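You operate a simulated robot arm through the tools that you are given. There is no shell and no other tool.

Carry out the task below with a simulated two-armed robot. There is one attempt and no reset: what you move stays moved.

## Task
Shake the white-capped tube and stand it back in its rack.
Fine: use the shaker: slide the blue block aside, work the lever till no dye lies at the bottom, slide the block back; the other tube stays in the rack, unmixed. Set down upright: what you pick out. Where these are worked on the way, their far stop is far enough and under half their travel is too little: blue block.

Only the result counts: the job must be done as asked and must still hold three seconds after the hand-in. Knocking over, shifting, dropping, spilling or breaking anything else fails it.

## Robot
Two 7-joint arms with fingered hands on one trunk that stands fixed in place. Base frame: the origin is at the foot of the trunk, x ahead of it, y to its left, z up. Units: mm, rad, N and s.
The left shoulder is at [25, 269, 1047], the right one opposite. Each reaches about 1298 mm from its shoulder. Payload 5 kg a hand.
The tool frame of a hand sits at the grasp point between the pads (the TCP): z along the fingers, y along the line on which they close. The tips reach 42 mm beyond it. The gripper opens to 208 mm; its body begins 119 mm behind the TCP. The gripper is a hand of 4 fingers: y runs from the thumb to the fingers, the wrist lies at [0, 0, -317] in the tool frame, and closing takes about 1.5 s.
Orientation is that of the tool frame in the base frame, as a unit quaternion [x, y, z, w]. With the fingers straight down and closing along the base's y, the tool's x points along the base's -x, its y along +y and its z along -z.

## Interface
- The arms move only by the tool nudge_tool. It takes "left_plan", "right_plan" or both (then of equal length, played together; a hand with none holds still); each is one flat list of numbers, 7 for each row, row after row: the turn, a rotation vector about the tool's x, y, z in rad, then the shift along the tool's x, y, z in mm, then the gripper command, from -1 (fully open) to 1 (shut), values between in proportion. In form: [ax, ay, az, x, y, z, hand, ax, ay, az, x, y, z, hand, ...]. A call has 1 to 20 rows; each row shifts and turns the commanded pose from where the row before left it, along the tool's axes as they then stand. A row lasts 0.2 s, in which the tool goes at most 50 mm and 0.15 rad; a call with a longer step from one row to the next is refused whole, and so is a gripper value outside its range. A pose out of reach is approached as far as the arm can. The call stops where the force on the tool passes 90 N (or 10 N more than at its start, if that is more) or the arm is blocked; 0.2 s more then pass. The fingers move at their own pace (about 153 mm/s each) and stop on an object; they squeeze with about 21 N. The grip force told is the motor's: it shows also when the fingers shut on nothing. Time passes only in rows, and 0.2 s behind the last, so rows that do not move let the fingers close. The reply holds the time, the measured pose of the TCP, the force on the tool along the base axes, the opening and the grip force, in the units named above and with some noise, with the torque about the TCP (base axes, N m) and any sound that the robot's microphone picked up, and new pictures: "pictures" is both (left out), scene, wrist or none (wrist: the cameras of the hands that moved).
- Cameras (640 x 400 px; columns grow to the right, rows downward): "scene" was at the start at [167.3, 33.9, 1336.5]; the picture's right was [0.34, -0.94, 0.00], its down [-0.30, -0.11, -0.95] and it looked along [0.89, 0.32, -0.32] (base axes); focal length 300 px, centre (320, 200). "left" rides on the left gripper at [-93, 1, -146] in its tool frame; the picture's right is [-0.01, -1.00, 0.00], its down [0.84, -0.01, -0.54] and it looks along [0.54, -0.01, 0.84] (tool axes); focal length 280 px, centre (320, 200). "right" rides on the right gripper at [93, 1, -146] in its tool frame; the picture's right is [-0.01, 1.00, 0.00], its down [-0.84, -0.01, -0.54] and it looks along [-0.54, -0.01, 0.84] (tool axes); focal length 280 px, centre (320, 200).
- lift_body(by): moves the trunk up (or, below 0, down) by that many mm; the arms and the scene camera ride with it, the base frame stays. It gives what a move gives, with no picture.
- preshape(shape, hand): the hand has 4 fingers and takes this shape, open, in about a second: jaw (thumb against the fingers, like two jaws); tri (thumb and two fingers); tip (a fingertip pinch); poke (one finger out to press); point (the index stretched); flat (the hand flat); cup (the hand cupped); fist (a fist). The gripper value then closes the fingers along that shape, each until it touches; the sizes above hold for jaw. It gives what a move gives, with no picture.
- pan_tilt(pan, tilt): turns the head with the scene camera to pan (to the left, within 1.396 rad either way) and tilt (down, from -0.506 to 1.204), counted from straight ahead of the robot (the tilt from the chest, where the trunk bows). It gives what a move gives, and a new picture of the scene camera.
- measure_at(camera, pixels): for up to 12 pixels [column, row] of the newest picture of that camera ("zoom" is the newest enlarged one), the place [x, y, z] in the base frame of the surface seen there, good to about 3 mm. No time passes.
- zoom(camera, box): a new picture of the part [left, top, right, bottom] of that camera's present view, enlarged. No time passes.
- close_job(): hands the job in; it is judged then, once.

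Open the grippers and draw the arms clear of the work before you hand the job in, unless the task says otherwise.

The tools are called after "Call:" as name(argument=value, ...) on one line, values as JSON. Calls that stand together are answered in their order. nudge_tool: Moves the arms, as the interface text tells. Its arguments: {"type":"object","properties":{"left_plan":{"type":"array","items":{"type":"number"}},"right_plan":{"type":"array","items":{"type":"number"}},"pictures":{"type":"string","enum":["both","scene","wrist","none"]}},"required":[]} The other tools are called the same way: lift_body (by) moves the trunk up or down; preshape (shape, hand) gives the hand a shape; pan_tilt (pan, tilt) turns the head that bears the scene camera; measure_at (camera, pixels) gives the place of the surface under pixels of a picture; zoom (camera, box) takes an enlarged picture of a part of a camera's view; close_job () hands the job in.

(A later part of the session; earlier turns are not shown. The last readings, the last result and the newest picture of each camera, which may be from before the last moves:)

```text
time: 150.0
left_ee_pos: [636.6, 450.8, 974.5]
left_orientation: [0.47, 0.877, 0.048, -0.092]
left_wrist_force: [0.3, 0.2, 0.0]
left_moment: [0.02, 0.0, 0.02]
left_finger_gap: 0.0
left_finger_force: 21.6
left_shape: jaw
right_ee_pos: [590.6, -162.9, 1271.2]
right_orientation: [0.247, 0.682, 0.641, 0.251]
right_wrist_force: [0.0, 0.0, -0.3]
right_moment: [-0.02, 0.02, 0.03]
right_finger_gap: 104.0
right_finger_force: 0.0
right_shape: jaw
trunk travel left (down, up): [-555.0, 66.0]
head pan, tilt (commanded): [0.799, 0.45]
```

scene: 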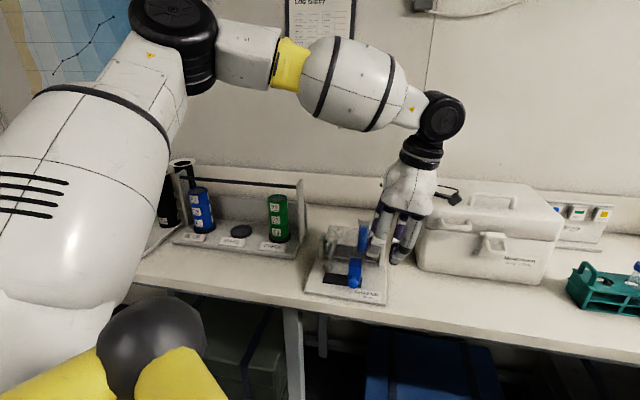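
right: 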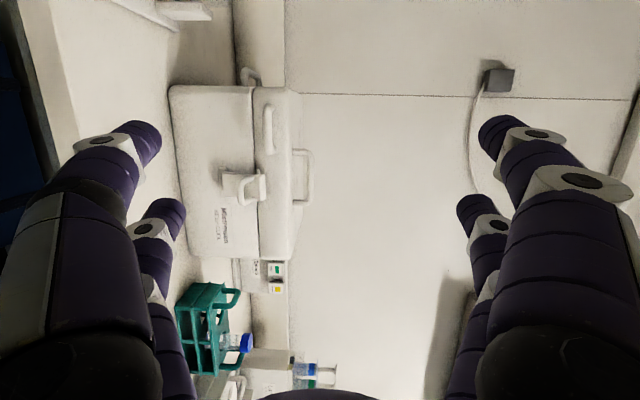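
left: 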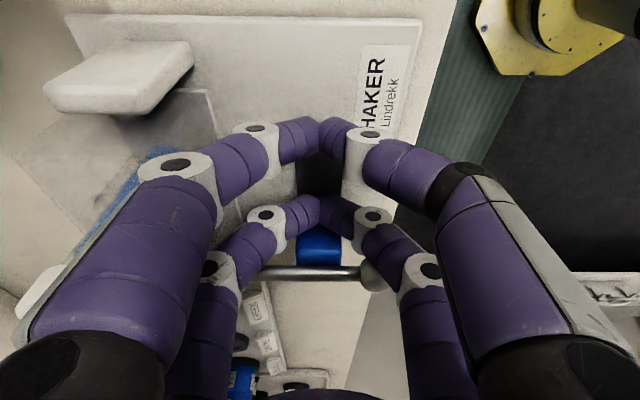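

No resistance yet; three more such steps.

Call:
nudge_tool(left_plan=[0, 0, 0, 1.47, 0, 0.31, 1, 0, 0, 0, 1.47, 0, 0.31, 1, 0, 0, 0, 1.47, 0, 0.31, 1], pictures="wrist")

Call:
zoom(camera="scene", box=[300, 220, 360, 300])

```text
time: 150.8
left_ee_pos: [634.2, 453.5, 974.7]
left_orientation: [0.469, 0.877, 0.047, -0.092]
left_wrist_force: [4.2, -7.2, -0.6]
left_moment: [-0.18, -0.11, 0.05]
left_finger_gap: 0.1
left_finger_force: 21.1
left_shape: jaw
right_ee_pos: [591.8, -163.5, 1270.4]
right_orientation: [0.248, 0.682, 0.641, 0.25]
right_wrist_force: [0.2, -0.2, -0.4]
right_moment: [0.0, -0.01, 0.03]
right_finger_gap: 103.9
right_finger_force: 0.0
right_shape: jaw
trunk travel left (down, up): [-555.0, 66.0]
head pan, tilt (commanded): [0.799, 0.45]
```

left: 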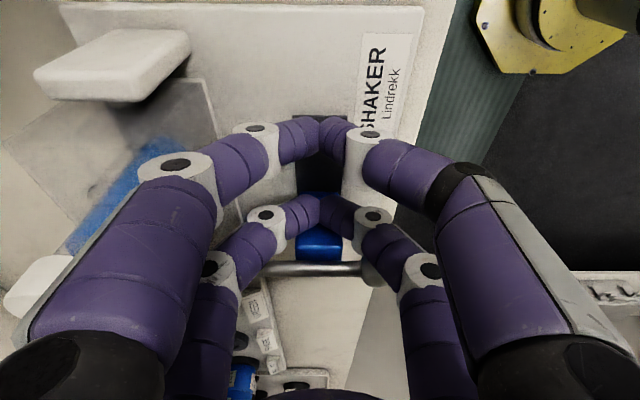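

```text
5.00 times, centred on (330, 260) of scene
```

zoom: 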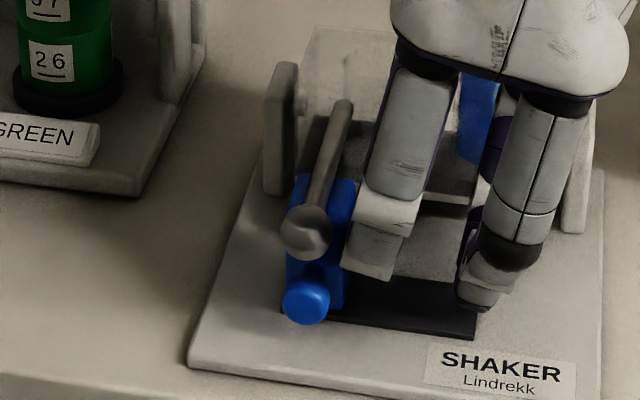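

A reaction of ~8 N along the track appears, so it is at its stop. I confirm the knob's position.

Call:
measure_at(camera="zoom", pixels=[[307, 302], [288, 310], [307, 235], [298, 185], [340, 185], [300, 290]])

Call:
nudge_tool(left_plan=[0, 0, 0, 0.98, 0, 0.2, 1], pictures="none")

```text
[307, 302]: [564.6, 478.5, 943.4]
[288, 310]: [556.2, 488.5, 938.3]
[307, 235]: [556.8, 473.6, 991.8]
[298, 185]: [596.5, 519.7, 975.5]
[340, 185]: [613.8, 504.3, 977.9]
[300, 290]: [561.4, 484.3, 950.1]
```

```text
time: 151.2
left_ee_pos: [633.4, 455.0, 975.9]
left_orientation: [0.47, 0.877, 0.048, -0.091]
left_wrist_force: [8.6, -12.0, -0.2]
left_moment: [-0.32, -0.27, 0.01]
left_finger_gap: 0.1
left_finger_force: 21.2
left_shape: jaw
right_ee_pos: [591.9, -163.7, 1270.9]
right_orientation: [0.248, 0.681, 0.643, 0.249]
right_wrist_force: [0.3, 0.5, -0.4]
right_moment: [0.0, 0.0, 0.01]
right_finger_gap: 104.0
right_finger_force: 0.1
right_shape: jaw
trunk travel left (down, up): [-555.0, 66.0]
head pan, tilt (commanded): [0.799, 0.45]
```

The home stop is reached (15 N). I back the left hand off to the right by 40 mm and lift it clear.

Call:
nudge_tool(left_plan=[0, 0, 0, -9.8, 0, -2.1, 1, 0, 0, 0, -14.7, 0, -3.1, 1, 0, 0, 0, -14.7, 0, -3.1, 1, 0, 0, 0, 6.2, -0.15, -29.4, 1, 0, 0, 0, 8.3, -0.2, -39.2, 1, 0, 0, 0, 8.3, -0.2, -39.2, 1, 0, 0, 0, 8.3, -0.2, -39.2, 1, 0, 0, 0, 8.3, -0.2, -39.2, 1, 0, 0, 0, 8.3, -0.2, -39.2, 1, 0, 0, 0, 8.3, -0.2, -39.2, 1], pictures="scene")

Call:
zoom(camera="scene", box=[280, 190, 400, 310])

```text
time: 153.4
left_ee_pos: [653.5, 421.3, 1243.9]
left_orientation: [0.469, 0.877, 0.048, -0.092]
left_wrist_force: [-0.6, 0.0, -0.1]
left_moment: [0.04, -0.03, 0.03]
left_finger_gap: 0.3
left_finger_force: 20.8
left_shape: jaw
right_ee_pos: [589.6, -163.6, 1271.4]
right_orientation: [0.248, 0.682, 0.641, 0.25]
right_wrist_force: [-0.8, -0.8, 0.5]
right_moment: [0.0, -0.05, -0.01]
right_finger_gap: 104.2
right_finger_force: 0.1
right_shape: jaw
trunk travel left (down, up): [-555.0, 66.0]
head pan, tilt (commanded): [0.799, 0.45]
```

scene: 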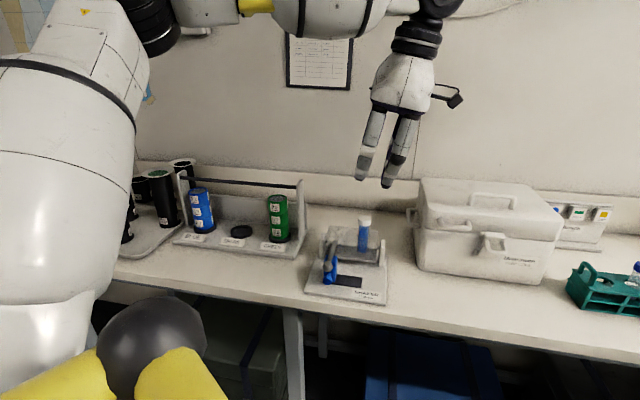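

```text
3.33 times, centred on (340, 250) of scene
```

zoom: 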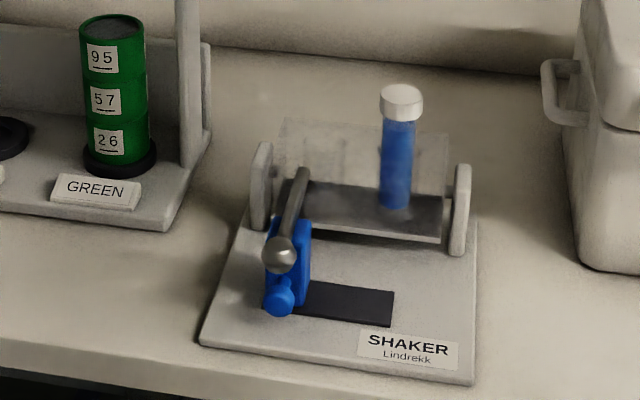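

Block home, lever up, tube evenly blue. I move the left hand away to the left and turn the right hand back to its tube-gripping attitude.

Call:
nudge_tool(left_plan=[0, 0, 0, 36.3, 14.8, -9, 1, 0, 0, 0, 36.3, 14.8, -9, 1, 0, 0, 0, 36.3, 14.8, -9, 1, 0, 0, 0, 36.3, 14.8, -9, 1, 0, 0, 0, 36.3, 14.8, -9, 1, 0, 0, 0, 36.3, 14.8, -9, 1, 0, 0, 0, 36.3, 14.8, -9, 1, 0, 0, 0, 36.3, 14.8, -9, 1, 0, 0, 0, 0, 0, 0, 1, 0, 0, 0, 0, 0, 0, 1, 0, 0, 0, 0, 0, 0, 1, 0, 0, 0, 0, 0, 0, 1], right_plan=[0.002, 0.0518, -0.131, 0, 0, 0, 0.42, 0.002, 0.0518, -0.131, 0, 0, 0, 0.42, 0.002, 0.0518, -0.131, 0, 0, 0, 0.42, 0.002, 0.0518, -0.131, 0, 0, 0, 0.42, 0.002, 0.0518, -0.131, 0, 0, 0, 0.42, 0.002, 0.0518, -0.131, 0, 0, 0, 0.42, 0.002, 0.0518, -0.131, 0, 0, 0, 0.42, 0.002, 0.0518, -0.131, 0, 0, 0, 0.42, 0.002, 0.0518, -0.131, 0, 0, 0, 0.42, 0.002, 0.0518, -0.131, 0, 0, 0, 0.42, 0.002, 0.0518, -0.131, 0, 0, 0, 0.42, 0.002, 0.0518, -0.131, 0, 0, 0, 0.42], pictures="scene")

```text
time: 156.0
left_ee_pos: [603.2, 712.5, 1373.4]
left_orientation: [0.468, 0.877, 0.048, -0.092]
left_wrist_force: [-1.3, 0.3, 0.6]
left_moment: [-0.08, -0.06, 0.01]
left_finger_gap: 0.1
left_finger_force: 20.6
left_shape: jaw
right_ee_pos: [589.3, -162.4, 1270.1]
right_orientation: [-0.485, 0.699, 0.313, 0.422]
right_wrist_force: [-0.5, 0.4, 0.4]
right_moment: [-0.03, -0.01, -0.02]
right_finger_gap: 60.8
right_finger_force: 0.1
right_shape: jaw
trunk travel left (down, up): [-555.0, 66.0]
head pan, tilt (commanded): [0.799, 0.45]
```

scene: 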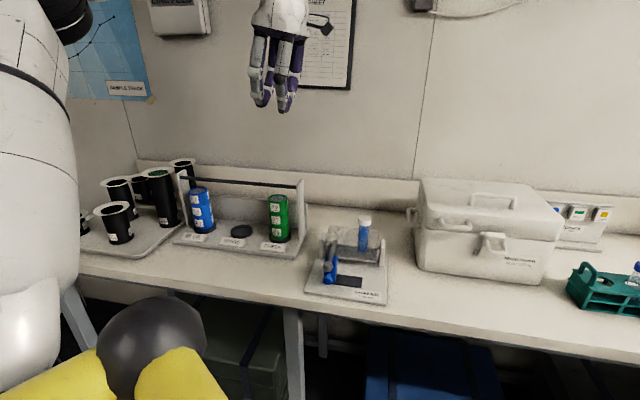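

Right hand is back in the release attitude. I measure the cap's present place in the shaker.

Call:
zoom(camera="scene", box=[335, 205, 395, 265])

```text
6.67 times, centred on (365, 235) of scene
```

zoom: 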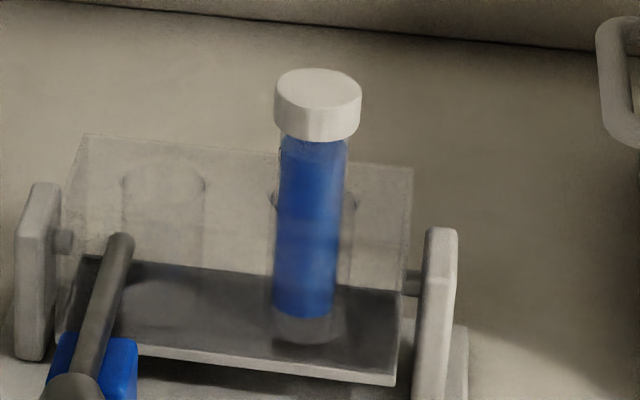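

Call:
measure_at(camera="zoom", pixels=[[318, 85], [318, 105], [318, 120], [278, 100], [357, 103], [318, 72], [318, 130]])

```text
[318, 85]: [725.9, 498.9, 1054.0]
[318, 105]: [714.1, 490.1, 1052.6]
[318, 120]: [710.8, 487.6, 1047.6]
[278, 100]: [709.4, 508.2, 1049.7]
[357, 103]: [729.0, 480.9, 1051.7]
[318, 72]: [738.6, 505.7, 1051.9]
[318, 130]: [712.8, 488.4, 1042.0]
```

Cap centre is about (725.7,498), top 1053.5, matching where I set it. I bring the right hand to the start of its straight approach line.

Call:
nudge_tool(right_plan=[0, 0, 0, -15.65, 10.9, 38.6, 0.42, 0, 0, 0, -15.65, 10.9, 38.6, 0.42, 0, 0, 0, -15.65, 10.9, 38.6, 0.42, 0, 0, 0, -15.65, 10.9, 38.6, 0.42, 0, 0, 0, -15.65, 10.9, 38.6, 0.42, 0, 0, 0, -15.65, 10.9, 38.6, 0.42, 0, 0, 0, -15.65, 10.9, 38.6, 0.42, 0, 0, 0, -15.65, 10.9, 38.6, 0.42], pictures="none")

```text
time: 157.8
left_ee_pos: [604.0, 714.0, 1372.7]
left_orientation: [0.469, 0.877, 0.047, -0.092]
left_wrist_force: [-0.6, 1.0, -1.6]
left_moment: [-0.18, -0.03, 0.02]
left_finger_gap: 0.2
left_finger_force: 20.8
left_shape: jaw
right_ee_pos: [618.2, 180.7, 1247.8]
right_orientation: [-0.484, 0.7, 0.313, 0.421]
right_wrist_force: [0.8, -0.2, 0.1]
right_moment: [-0.05, -0.01, -0.01]
right_finger_gap: 60.4
right_finger_force: 0.0
right_shape: jaw
trunk travel left (down, up): [-555.0, 66.0]
head pan, tilt (commanded): [0.799, 0.45]
```

On the line. I advance 300 mm along the fingers' direction and look.

Call:
nudge_tool(right_plan=[0, 0, 0, 0.3, 0, 43, 0.42, 0, 0, 0, 0.3, 0, 43, 0.42, 0, 0, 0, 0.3, 0, 43, 0.42, 0, 0, 0, 0.3, 0, 43, 0.42, 0, 0, 0, 0.3, 0, 43, 0.42, 0, 0, 0, 0.3, 0, 43, 0.42, 0, 0, 0, 0.3, 0, 42, 0.42], pictures="wrist")

Call:
zoom(camera="right", box=[220, 60, 420, 185])

Call:
zoom(camera="scene", box=[300, 190, 420, 290])

```text
time: 159.4
left_ee_pos: [604.5, 712.3, 1373.1]
left_orientation: [0.47, 0.877, 0.048, -0.092]
left_wrist_force: [0.5, 1.2, -0.6]
left_moment: [-0.17, 0.04, 0.03]
left_finger_gap: 0.2
left_finger_force: 21.1
left_shape: jaw
right_ee_pos: [705.7, 434.9, 1111.1]
right_orientation: [-0.484, 0.699, 0.313, 0.422]
right_wrist_force: [0.3, 0.5, -0.3]
right_moment: [0.03, 0.02, 0.06]
right_finger_gap: 60.3
right_finger_force: 0.0
right_shape: jaw
trunk travel left (down, up): [-555.0, 66.0]
head pan, tilt (commanded): [0.799, 0.45]
```

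right: 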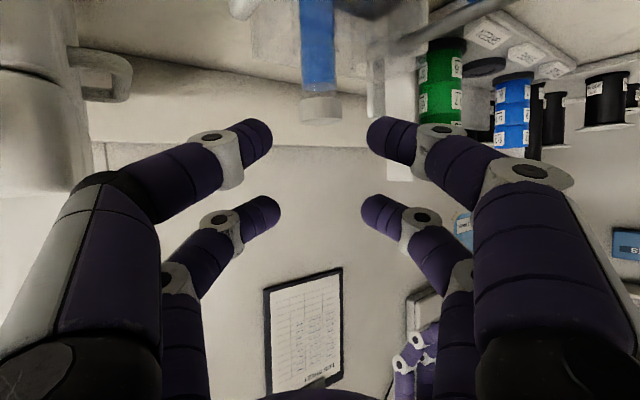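

```text
3.20 times, centred on (320, 122) of right
```

zoom: 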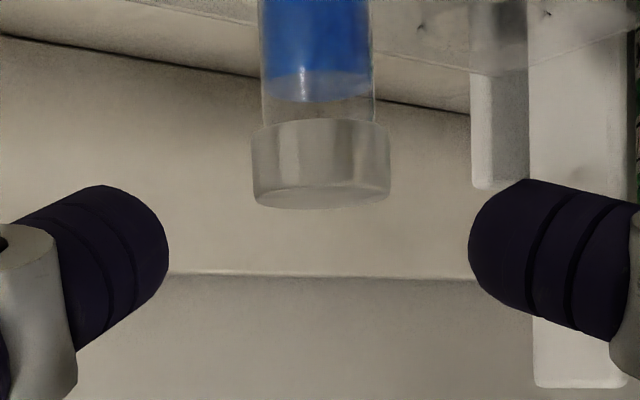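

```text
4.00 times, centred on (360, 240) of scene
```

zoom: 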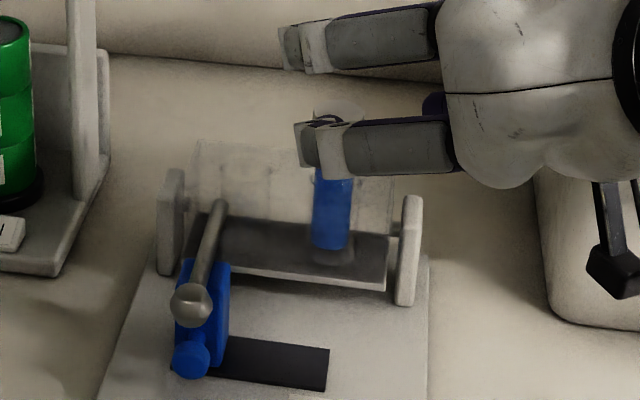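

The cap is centred (x≈321 vs finger midline 319). I advance the remaining 65 mm slowly.

Call:
nudge_tool(right_plan=[0, 0, 0, 0, 0, 16, 0.42, 0, 0, 0, 0, 0, 16, 0.42, 0, 0, 0, 0, 0, 16, 0.42, 0, 0, 0, 0, 0, 16, 0.42], pictures="wrist")

Call:
zoom(camera="right", box=[220, 60, 420, 185])

```text
time: 160.4
left_ee_pos: [603.7, 711.2, 1373.5]
left_orientation: [0.469, 0.877, 0.049, -0.092]
left_wrist_force: [0.1, -0.9, 0.5]
left_moment: [0.0, -0.04, -0.02]
left_finger_gap: 0.1
left_finger_force: 20.4
left_shape: jaw
right_ee_pos: [722.4, 488.1, 1082.3]
right_orientation: [-0.485, 0.7, 0.313, 0.421]
right_wrist_force: [0.6, -0.6, 0.5]
right_moment: [0.0, 0.0, -0.01]
right_finger_gap: 60.6
right_finger_force: 0.1
right_shape: jaw
trunk travel left (down, up): [-555.0, 66.0]
head pan, tilt (commanded): [0.799, 0.45]
```

right: 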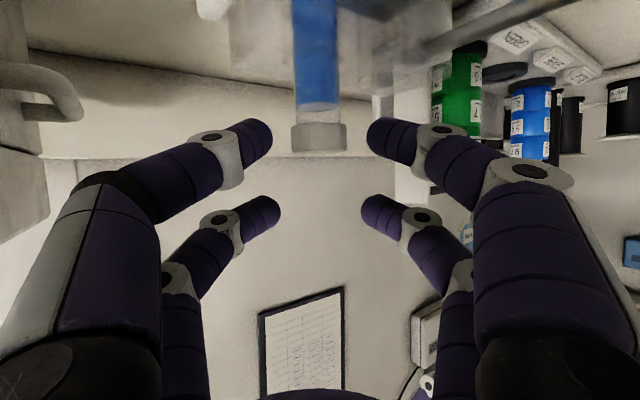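

```text
3.20 times, centred on (320, 122) of right
```

zoom: 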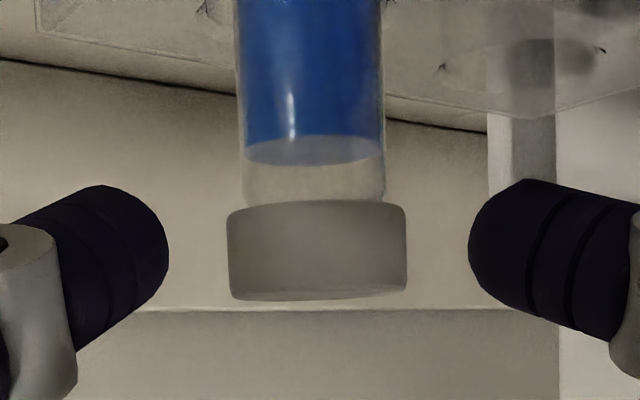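

Cap and fingertips line up as at the first grasp. I close on the cap.

Call:
nudge_tool(right_plan=[0, 0, 0, 0, 0, 0, 0.55, 0, 0, 0, 0, 0, 0, 0.65, 0, 0, 0, 0, 0, 0, 0.75, 0, 0, 0, 0, 0, 0, 0.85, 0, 0, 0, 0, 0, 0, 1, 0, 0, 0, 0, 0, 0, 1, 0, 0, 0, 0, 0, 0, 1, 0, 0, 0, 0, 0, 0, 1], pictures="none")

Call:
zoom(camera="right", box=[220, 60, 420, 185])

```text
time: 162.2
left_ee_pos: [603.4, 712.3, 1373.9]
left_orientation: [0.47, 0.877, 0.047, -0.092]
left_wrist_force: [0.2, -0.3, -0.1]
left_moment: [0.02, 0.01, -0.01]
left_finger_gap: 0.2
left_finger_force: 21.1
left_shape: jaw
right_ee_pos: [723.4, 486.7, 1081.2]
right_orientation: [-0.484, 0.7, 0.313, 0.422]
right_wrist_force: [-0.2, -0.6, -0.2]
right_moment: [-0.01, -0.02, 0.03]
right_finger_gap: 12.7
right_finger_force: 20.9
right_shape: jaw
trunk travel left (down, up): [-555.0, 66.0]
head pan, tilt (commanded): [0.799, 0.45]
```

```text
3.20 times, centred on (320, 122) of right
```

zoom: 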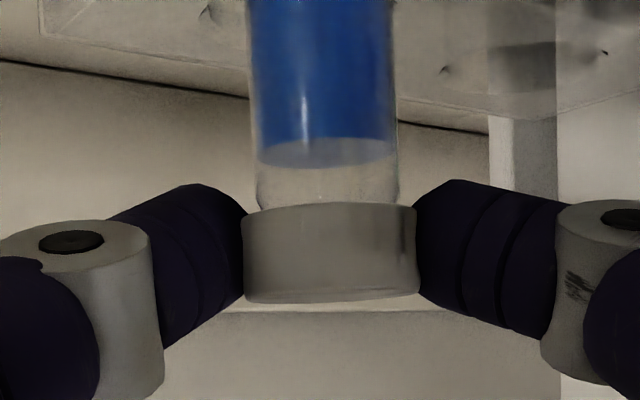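

The reported gap is 12.7 rather than 15.5, so I look at the whole hand view before lifting.

Call:
nudge_tool(right_plan=[0, 0, 0, 0, 0, 0, 1], pictures="both")

Call:
zoom(camera="scene", box=[320, 190, 400, 270])

```text
time: 162.6
left_ee_pos: [602.6, 711.0, 1374.0]
left_orientation: [0.47, 0.877, 0.048, -0.092]
left_wrist_force: [-0.8, 0.7, 0.4]
left_moment: [0.03, 0.01, 0.03]
left_finger_gap: 0.1
left_finger_force: 20.8
left_shape: jaw
right_ee_pos: [721.7, 487.1, 1082.7]
right_orientation: [-0.484, 0.7, 0.312, 0.422]
right_wrist_force: [0.8, 0.4, 0.5]
right_moment: [0.0, -0.02, 0.03]
right_finger_gap: 12.7
right_finger_force: 20.8
right_shape: jaw
trunk travel left (down, up): [-555.0, 66.0]
head pan, tilt (commanded): [0.799, 0.45]
```

scene: 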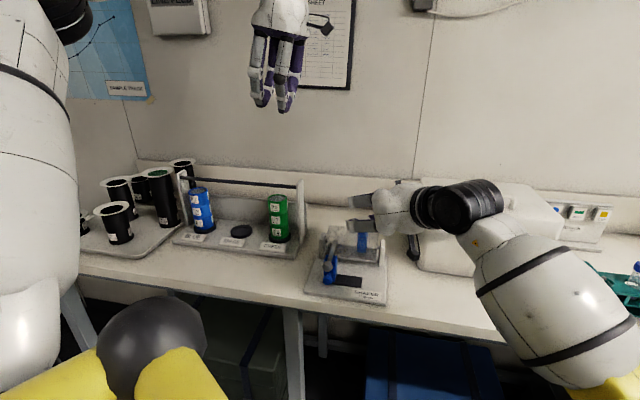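
right: 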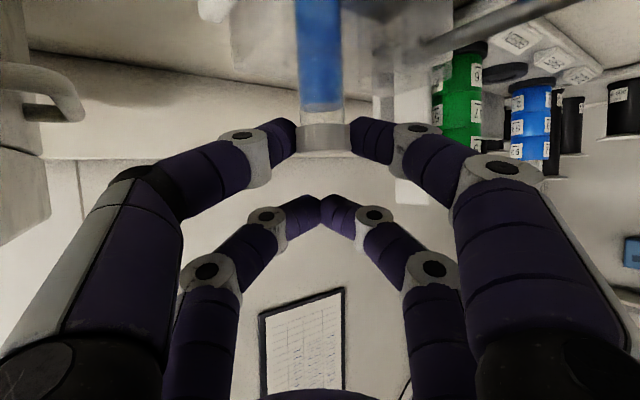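

```text
5.00 times, centred on (360, 230) of scene
```

zoom: 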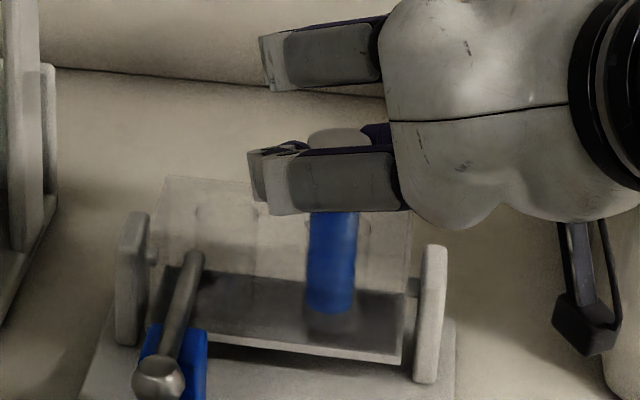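

The cap is held symmetrically, only a few mm deeper in the pads. I lift straight up 40 mm and check.

Call:
nudge_tool(right_plan=[0, 0, 0, -8.94, 0.3, -4.49, 1, 0, 0, 0, -8.94, 0.3, -4.49, 1, 0, 0, 0, -8.94, 0.3, -4.49, 1, 0, 0, 0, -8.94, 0.3, -4.49, 1], pictures="wrist")

Call:
zoom(camera="scene", box=[320, 190, 400, 270])

Call:
zoom(camera="right", box=[220, 20, 420, 165])

```text
time: 163.6
left_ee_pos: [603.5, 711.4, 1373.3]
left_orientation: [0.47, 0.877, 0.048, -0.092]
left_wrist_force: [-0.8, -0.5, -0.3]
left_moment: [-0.05, 0.0, 0.04]
left_finger_gap: 0.1
left_finger_force: 21.7
left_shape: jaw
right_ee_pos: [722.4, 487.5, 1123.9]
right_orientation: [-0.483, 0.701, 0.313, 0.422]
right_wrist_force: [0.2, 0.3, -0.2]
right_moment: [-0.02, -0.01, -0.06]
right_finger_gap: 13.0
right_finger_force: 21.0
right_shape: jaw
trunk travel left (down, up): [-555.0, 66.0]
head pan, tilt (commanded): [0.799, 0.45]
```

right: 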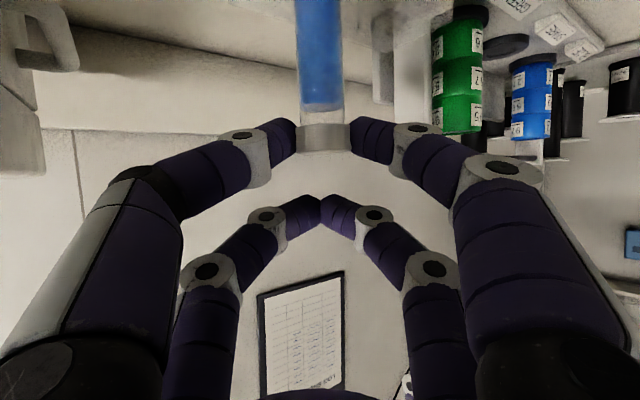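

```text
5.00 times, centred on (360, 230) of scene
```

zoom: 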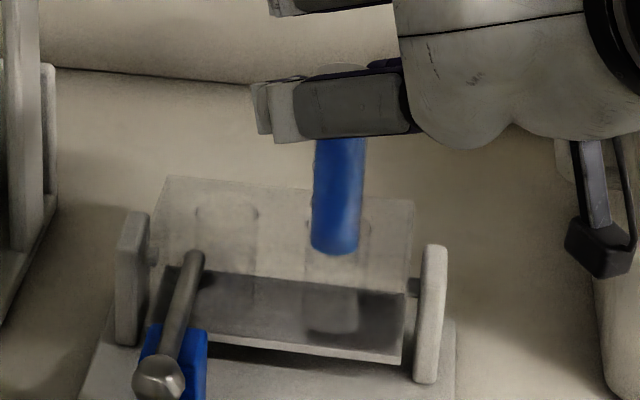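

```text
2.76 times, centred on (320, 92) of right
```

zoom: 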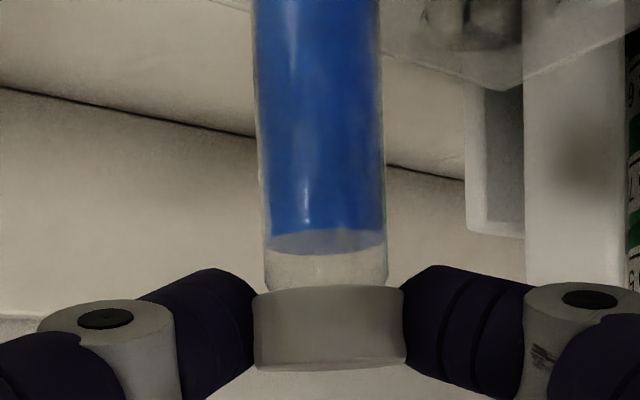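

The tube lifts out cleanly with only a slight lean. I raise it another 80 mm.

Call:
nudge_tool(right_plan=[0, 0, 0, -17.9, 0.6, -9, 1, 0, 0, 0, -17.9, 0.6, -9, 1, 0, 0, 0, -17.9, 0.6, -9, 1, 0, 0, 0, -17.9, 0.6, -9, 1], pictures="scene")

Call:
zoom(camera="scene", box=[320, 150, 400, 270])

```text
time: 164.8
left_ee_pos: [605.0, 711.3, 1374.0]
left_orientation: [0.469, 0.877, 0.048, -0.091]
left_wrist_force: [-0.4, -0.4, -1.0]
left_moment: [0.05, 0.06, 0.05]
left_finger_gap: 0.0
left_finger_force: 21.6
left_shape: jaw
right_ee_pos: [744.5, 469.9, 1184.1]
right_orientation: [-0.475, 0.711, 0.306, 0.419]
right_wrist_force: [0.4, -0.7, -0.7]
right_moment: [0.05, 0.03, 0.01]
right_finger_gap: 12.8
right_finger_force: 21.2
right_shape: jaw
trunk travel left (down, up): [-555.0, 66.0]
head pan, tilt (commanded): [0.799, 0.45]
stopped in row 4 (right hand): the arm was blocked; the commanded pose is now the measured one
```

scene: 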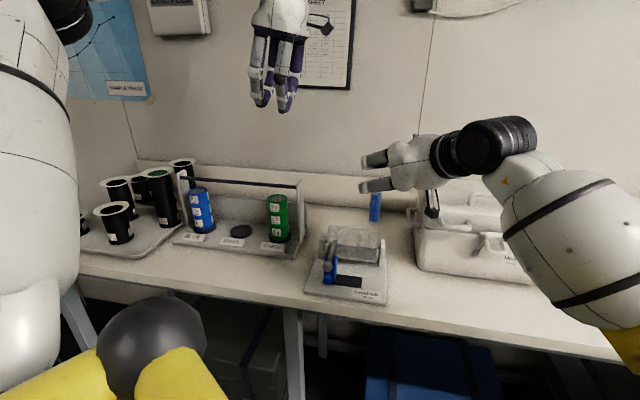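

```text
3.33 times, centred on (360, 210) of scene
```

zoom: 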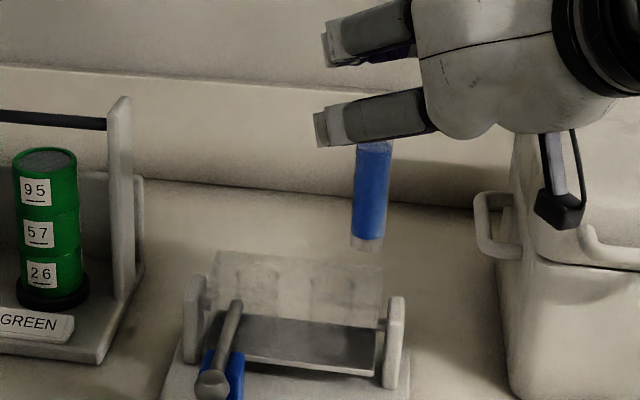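

The arm was blocked near (745,470,1184), the tube now well above the cradle. I withdraw horizontally back toward (690,300,1190), the way I left before.

Call:
nudge_tool(right_plan=[0, 0, 0, 15.3, -2.1, -32.2, 1, 0, 0, 0, 15.3, -2.1, -32.2, 1, 0, 0, 0, 15.3, -2.1, -32.2, 1, 0, 0, 0, 15.3, -2.1, -32.2, 1, 0, 0, 0, 15.3, -2.1, -32.2, 1], pictures="both")

```text
time: 166.0
left_ee_pos: [603.5, 710.1, 1374.5]
left_orientation: [0.47, 0.876, 0.049, -0.091]
left_wrist_force: [0.1, -1.5, 0.9]
left_moment: [0.1, 0.0, 0.0]
left_finger_gap: 0.2
left_finger_force: 21.3
left_shape: jaw
right_ee_pos: [687.5, 301.3, 1193.6]
right_orientation: [-0.477, 0.709, 0.308, 0.418]
right_wrist_force: [-0.5, -0.5, 0.1]
right_moment: [-0.03, -0.02, -0.02]
right_finger_gap: 12.9
right_finger_force: 20.6
right_shape: jaw
trunk travel left (down, up): [-555.0, 66.0]
head pan, tilt (commanded): [0.799, 0.45]
```

scene: 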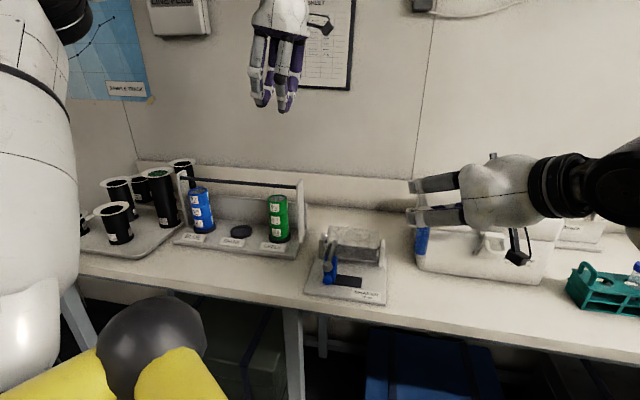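
right: 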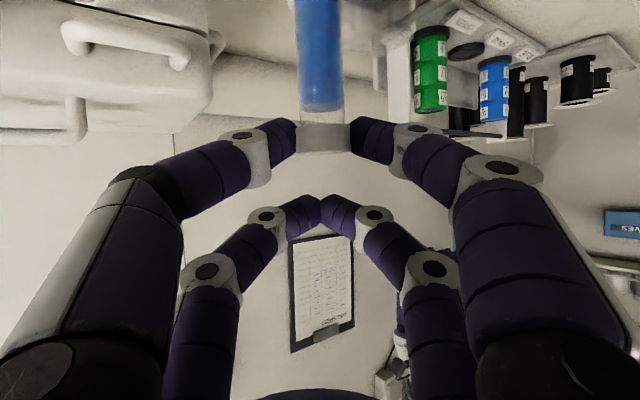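

Clear of the shaker. I carry the tube in front of the box to about (806,-12,1203).

Call:
nudge_tool(right_plan=[0, 0, 0, 11, -24.8, -25.5, 1, 0, 0, 0, 11, -24.8, -25.5, 1, 0, 0, 0, 11, -24.8, -25.5, 1, 0, 0, 0, 11, -24.8, -25.5, 1, 0, 0, 0, 11, -24.8, -25.5, 1, 0, 0, 0, 11, -24.8, -25.5, 1, 0, 0, 0, 11, -24.8, -25.5, 1, 0, 0, 0, 11, -24.8, -25.5, 1, 0, 0, 0, 11, -24.8, -25.5, 1], pictures="wrist")

```text
time: 168.0
left_ee_pos: [602.6, 710.4, 1373.6]
left_orientation: [0.469, 0.877, 0.048, -0.091]
left_wrist_force: [-0.2, -0.5, 1.0]
left_moment: [0.11, 0.01, -0.04]
left_finger_gap: 0.1
left_finger_force: 21.2
left_shape: jaw
right_ee_pos: [806.0, -12.1, 1200.8]
right_orientation: [-0.478, 0.709, 0.308, 0.418]
right_wrist_force: [0.1, 0.1, -0.7]
right_moment: [0.02, -0.01, -0.01]
right_finger_gap: 12.9
right_finger_force: 20.9
right_shape: jaw
trunk travel left (down, up): [-555.0, 66.0]
head pan, tilt (commanded): [0.799, 0.45]
```

right: 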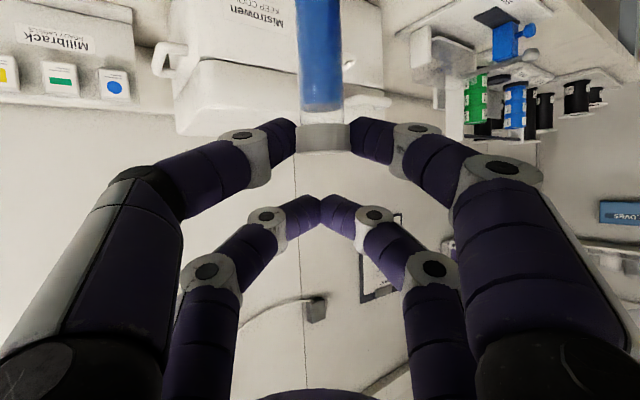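

Now I yaw the hand back to the rack attitude (11 rows) and move it forward above the rack (6 rows) at z≈1201.

Call:
nudge_tool(right_plan=[0.1208, -0.0053, 0.0611, 0, 0, 0, 1, 0.1208, -0.0053, 0.0611, 0, 0, 0, 1, 0.1208, -0.0053, 0.0611, 0, 0, 0, 1, 0.1208, -0.0053, 0.0611, 0, 0, 0, 1, 0.1208, -0.0053, 0.0611, 0, 0, 0, 1, 0.1208, -0.0053, 0.0611, 0, 0, 0, 1, 0.1208, -0.0053, 0.0611, 0, 0, 0, 1, 0.1208, -0.0053, 0.0611, 0, 0, 0, 1, 0.1208, -0.0053, 0.0611, 0, 0, 0, 1, 0.1208, -0.0053, 0.0611, 0, 0, 0, 1, 0.1208, -0.0053, 0.0611, 0, 0, 0, 1, 0, 0, 0, -14.3, 11, 28.9, 1, 0, 0, 0, -14.3, 11, 28.9, 1, 0, 0, 0, -14.3, 11, 28.9, 1, 0, 0, 0, -14.3, 11, 28.9, 1, 0, 0, 0, -14.3, 11, 28.9, 1, 0, 0, 0, -14.3, 11, 28.9, 1], pictures="wrist")

Call:
pan_tilt(pan=0.25, tilt=0.4)

```text
time: 171.6
left_ee_pos: [603.6, 711.1, 1373.9]
left_orientation: [0.469, 0.877, 0.049, -0.092]
left_wrist_force: [-0.9, 0.6, 0.7]
left_moment: [0.01, 0.07, 0.01]
left_finger_gap: 0.0
left_finger_force: 21.1
left_shape: jaw
right_ee_pos: [1013.2, -0.9, 1200.4]
right_orientation: [0.127, 0.842, -0.061, 0.521]
right_wrist_force: [-0.1, 0.3, -0.7]
right_moment: [0.01, -0.03, -0.04]
right_finger_gap: 13.2
right_finger_force: 20.7
right_shape: jaw
trunk travel left (down, up): [-555.0, 66.0]
head pan, tilt (commanded): [0.799, 0.45]
```

right: 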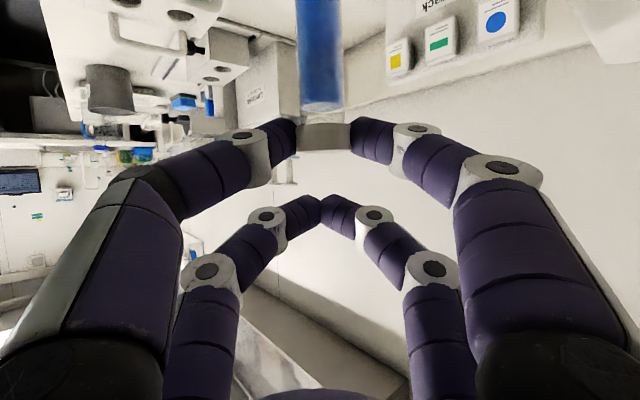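

```text
time: 172.6
left_ee_pos: [604.4, 712.0, 1373.2]
left_orientation: [0.469, 0.877, 0.048, -0.092]
left_wrist_force: [1.1, -0.2, -1.0]
left_moment: [0.02, -0.02, -0.01]
left_finger_gap: 0.0
left_finger_force: 21.2
left_shape: jaw
right_ee_pos: [1012.7, -0.9, 1202.2]
right_orientation: [0.128, 0.842, -0.062, 0.521]
right_wrist_force: [-0.3, 0.0, -1.3]
right_moment: [0.01, 0.02, 0.01]
right_finger_gap: 13.0
right_finger_force: 21.0
right_shape: jaw
trunk travel left (down, up): [-555.0, 66.0]
head pan, tilt (commanded): [0.25, 0.4]
```

scene: 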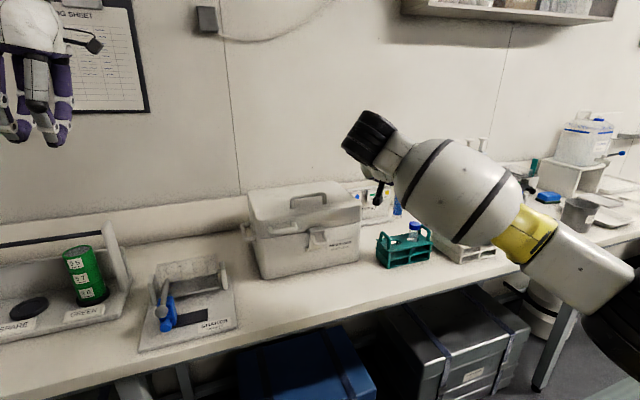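

From this head angle I can see the rack and the tube's lower end at (397,207). I zoom in.

Call:
zoom(camera="scene", box=[365, 190, 445, 275])

```text
4.71 times, centred on (405, 232) of scene
```

zoom: 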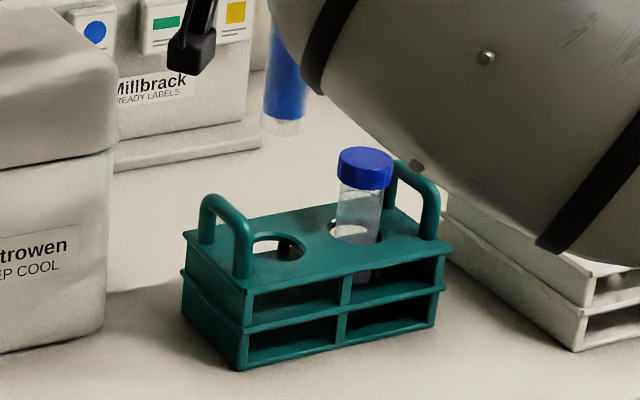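

The empty hole is at (278,247) and the tube's bottom at (283,130). I measure the rim of the hole and the tube.

Call:
measure_at(camera="zoom", pixels=[[247, 240], [309, 246], [276, 263], [282, 231], [285, 100], [270, 100], [300, 100], [285, 115], [238, 365], [190, 235], [444, 252]])

```text
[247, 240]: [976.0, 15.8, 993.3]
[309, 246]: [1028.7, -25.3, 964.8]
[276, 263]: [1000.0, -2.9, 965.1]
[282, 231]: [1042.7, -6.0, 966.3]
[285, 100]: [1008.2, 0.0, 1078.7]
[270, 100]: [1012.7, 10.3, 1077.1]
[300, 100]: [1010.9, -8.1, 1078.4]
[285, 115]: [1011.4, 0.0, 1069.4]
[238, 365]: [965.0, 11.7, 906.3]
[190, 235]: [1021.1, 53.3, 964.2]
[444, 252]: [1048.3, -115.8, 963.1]
```

Lower tube axis is near (1021.7,0); the hole's centre is about (1020,-5). I shift (−1.8,−5) and lower 75 mm to just above the rack top.

Call:
nudge_tool(right_plan=[0, 0, 0, 22.3, -2.4, 11.2, 1, 0, 0, 0, 22.3, -2.4, 11.2, 1, 0, 0, 0, 22.3, -2.4, 11.2, 1], pictures="both")

Call:
zoom(camera="scene", box=[365, 190, 445, 275])

Call:
zoom(camera="right", box=[200, 0, 440, 150])

```text
time: 173.4
left_ee_pos: [604.4, 710.5, 1372.9]
left_orientation: [0.47, 0.877, 0.048, -0.092]
left_wrist_force: [0.6, -0.6, -0.1]
left_moment: [0.05, 0.1, -0.01]
left_finger_gap: 0.0
left_finger_force: 20.6
left_shape: jaw
right_ee_pos: [1011.0, -6.6, 1126.0]
right_orientation: [0.128, 0.842, -0.062, 0.521]
right_wrist_force: [0.9, -0.1, 0.2]
right_moment: [0.06, 0.05, 0.02]
right_finger_gap: 12.8
right_finger_force: 20.9
right_shape: jaw
trunk travel left (down, up): [-555.0, 66.0]
head pan, tilt (commanded): [0.25, 0.4]
```

scene: 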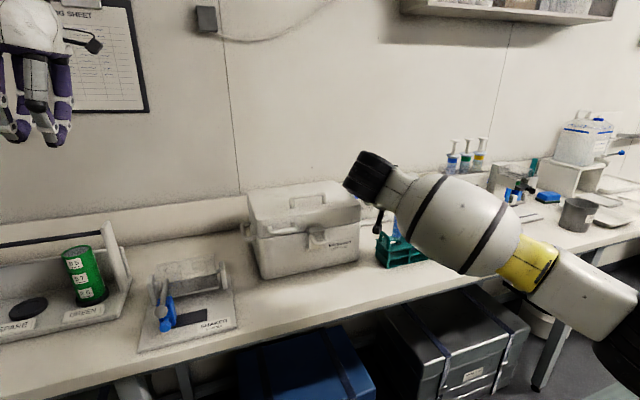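
right: 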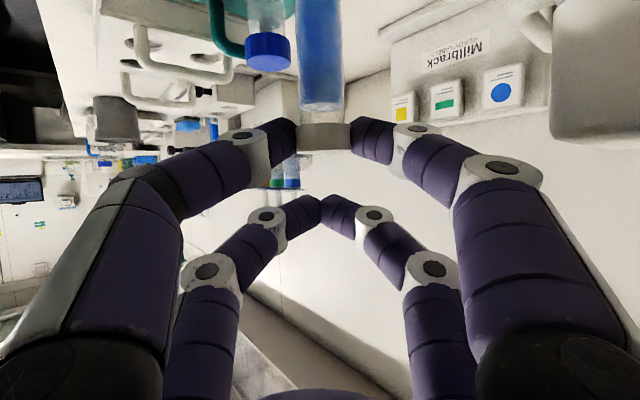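

```text
4.71 times, centred on (405, 232) of scene
```

zoom: 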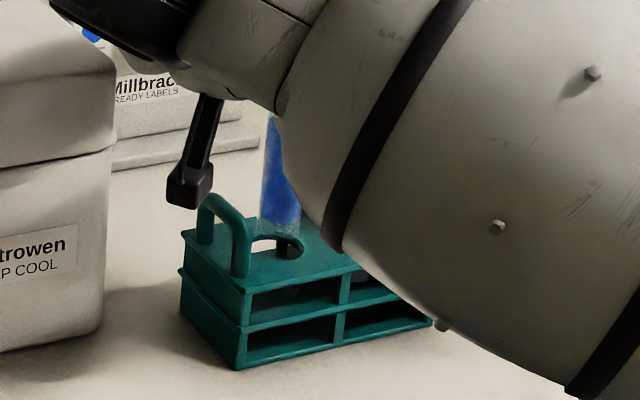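

```text
2.67 times, centred on (320, 75) of right
```

zoom: 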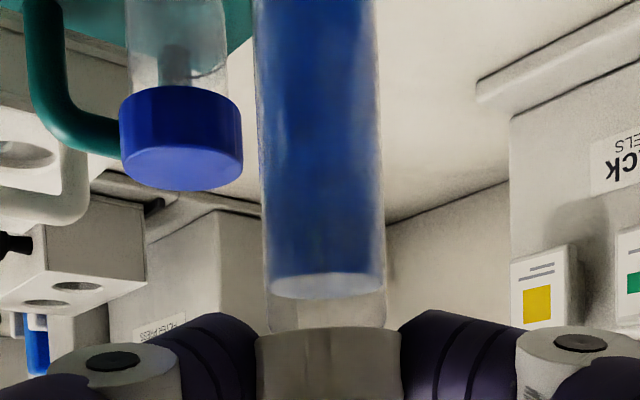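

The tube's end hovers over the hole at (281,228). I zoom further to judge the alignment.

Call:
zoom(camera="scene", box=[380, 215, 425, 250])

```text
11.43 times, centred on (402, 232) of scene
```

zoom: 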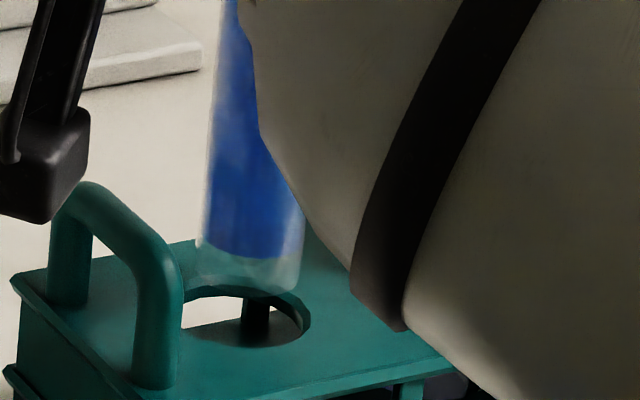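

Laterally the tube's end lines up with the hole (col 245 vs 246). I lower 16 mm gently and check the force.

Call:
nudge_tool(right_plan=[0, 0, 0, 7.14, -0.2, 3.6, 1, 0, 0, 0, 7.14, -0.2, 3.6, 1], pictures="none")

Call:
zoom(camera="scene", box=[380, 215, 425, 250])

```text
time: 174.0
left_ee_pos: [604.4, 712.2, 1372.9]
left_orientation: [0.469, 0.877, 0.048, -0.092]
left_wrist_force: [0.4, -0.5, -0.2]
left_moment: [0.0, 0.0, -0.02]
left_finger_gap: 0.2
left_finger_force: 20.8
left_shape: jaw
right_ee_pos: [1010.3, -6.5, 1110.1]
right_orientation: [0.126, 0.842, -0.061, 0.521]
right_wrist_force: [-0.4, 0.0, -1.1]
right_moment: [0.04, 0.09, 0.02]
right_finger_gap: 12.8
right_finger_force: 21.2
right_shape: jaw
trunk travel left (down, up): [-555.0, 66.0]
head pan, tilt (commanded): [0.25, 0.4]
```

```text
11.43 times, centred on (402, 232) of scene
```

zoom: 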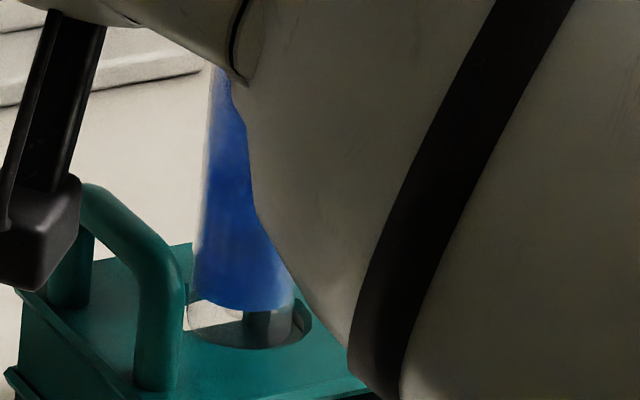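

The tube's end has entered the hole without force. I lower 24 mm more.

Call:
nudge_tool(right_plan=[0, 0, 0, 7.14, -0.2, 3.6, 1, 0, 0, 0, 7.14, -0.2, 3.6, 1, 0, 0, 0, 7.14, -0.2, 3.6, 1], pictures="wrist")

Call:
zoom(camera="scene", box=[380, 215, 425, 250])

Call:
zoom(camera="right", box=[200, 0, 440, 150])

```text
time: 174.8
left_ee_pos: [604.0, 710.4, 1373.6]
left_orientation: [0.468, 0.877, 0.048, -0.091]
left_wrist_force: [0.1, -0.2, 0.6]
left_moment: [0.01, 0.0, 0.03]
left_finger_gap: 0.0
left_finger_force: 20.7
left_shape: jaw
right_ee_pos: [1009.8, -7.0, 1087.6]
right_orientation: [0.126, 0.842, -0.062, 0.521]
right_wrist_force: [-0.1, 0.0, -1.4]
right_moment: [-0.02, 0.0, 0.03]
right_finger_gap: 12.8
right_finger_force: 20.9
right_shape: jaw
trunk travel left (down, up): [-555.0, 66.0]
head pan, tilt (commanded): [0.25, 0.4]
```

right: 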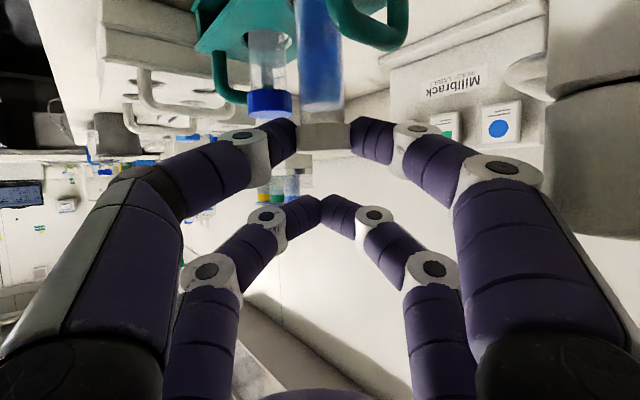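

```text
11.43 times, centred on (402, 232) of scene
```

zoom: 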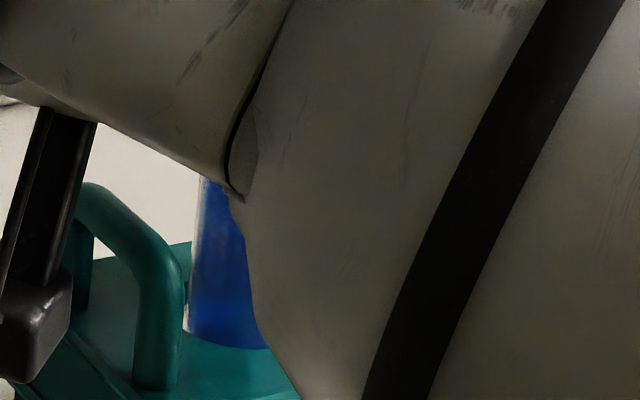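

```text
2.67 times, centred on (320, 75) of right
```

zoom: 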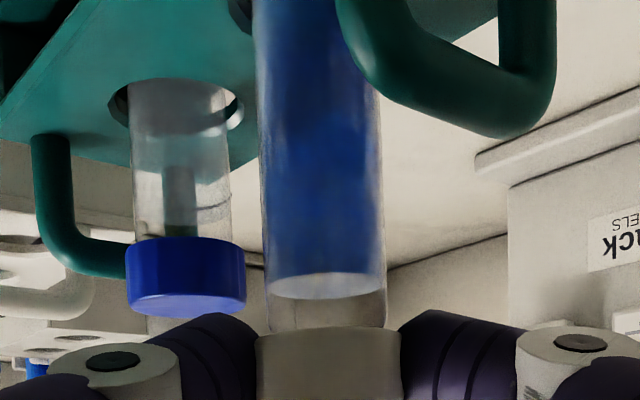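

The tube slides down freely beside the untouched blue one. I lower 24 mm more, then in small steps.

Call:
nudge_tool(right_plan=[0, 0, 0, 7.14, -0.2, 3.6, 1, 0, 0, 0, 7.14, -0.2, 3.6, 1, 0, 0, 0, 7.14, -0.2, 3.6, 1], pictures="none")

Call:
zoom(camera="right", box=[200, 0, 440, 150])

```text
time: 175.6
left_ee_pos: [603.8, 711.3, 1373.9]
left_orientation: [0.469, 0.877, 0.048, -0.091]
left_wrist_force: [0.3, -0.3, -0.4]
left_moment: [0.02, 0.04, 0.01]
left_finger_gap: 0.0
left_finger_force: 21.3
left_shape: jaw
right_ee_pos: [1010.3, -6.3, 1061.8]
right_orientation: [0.127, 0.842, -0.063, 0.521]
right_wrist_force: [-0.1, 0.6, 0.0]
right_moment: [-0.01, 0.01, 0.0]
right_finger_gap: 13.0
right_finger_force: 20.9
right_shape: jaw
trunk travel left (down, up): [-555.0, 66.0]
head pan, tilt (commanded): [0.25, 0.4]
```

```text
2.67 times, centred on (320, 75) of right
```

zoom: 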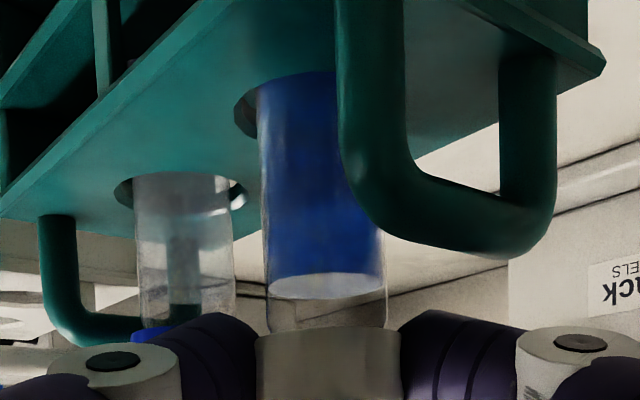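

The tube is inside its hole. I lower in 3 mm steps until it seats.

Call:
nudge_tool(right_plan=[0, 0, 0, 2.68, -0.1, 1.35, 1, 0, 0, 0, 2.68, -0.1, 1.35, 1, 0, 0, 0, 2.68, -0.1, 1.35, 1], pictures="none")

```text
time: 176.4
left_ee_pos: [604.3, 713.3, 1372.6]
left_orientation: [0.469, 0.877, 0.048, -0.092]
left_wrist_force: [0.4, 0.0, -1.1]
left_moment: [0.01, -0.01, 0.0]
left_finger_gap: 0.1
left_finger_force: 21.3
left_shape: jaw
right_ee_pos: [1010.2, -6.9, 1052.0]
right_orientation: [0.127, 0.841, -0.062, 0.522]
right_wrist_force: [1.0, -0.1, -1.1]
right_moment: [0.02, -0.01, 0.0]
right_finger_gap: 12.7
right_finger_force: 21.3
right_shape: jaw
trunk travel left (down, up): [-555.0, 66.0]
head pan, tilt (commanded): [0.25, 0.4]
```

Not seated yet. Two more 2 mm steps.

Call:
nudge_tool(right_plan=[0, 0, 0, 1.79, 0, 0.9, 1, 0, 0, 0, 1.79, 0, 0.9, 1], pictures="none")

Call:
zoom(camera="right", box=[200, 40, 440, 190])

```text
time: 177.0
left_ee_pos: [604.7, 710.7, 1374.8]
left_orientation: [0.469, 0.877, 0.047, -0.093]
left_wrist_force: [0.3, 0.9, 0.6]
left_moment: [0.0, 0.0, 0.0]
left_finger_gap: 0.1
left_finger_force: 20.4
left_shape: jaw
right_ee_pos: [1010.2, -5.7, 1051.9]
right_orientation: [0.127, 0.842, -0.061, 0.521]
right_wrist_force: [-0.2, 0.1, 8.3]
right_moment: [0.02, -0.12, 0.02]
right_finger_gap: 13.3
right_finger_force: 21.0
right_shape: jaw
trunk travel left (down, up): [-555.0, 66.0]
head pan, tilt (commanded): [0.25, 0.4]
```

```text
2.67 times, centred on (320, 115) of right
```

zoom: 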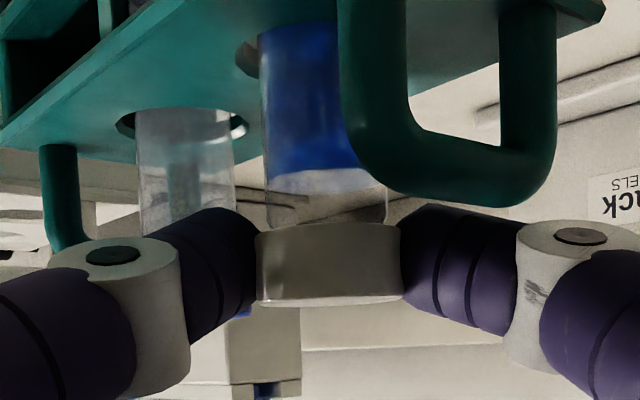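

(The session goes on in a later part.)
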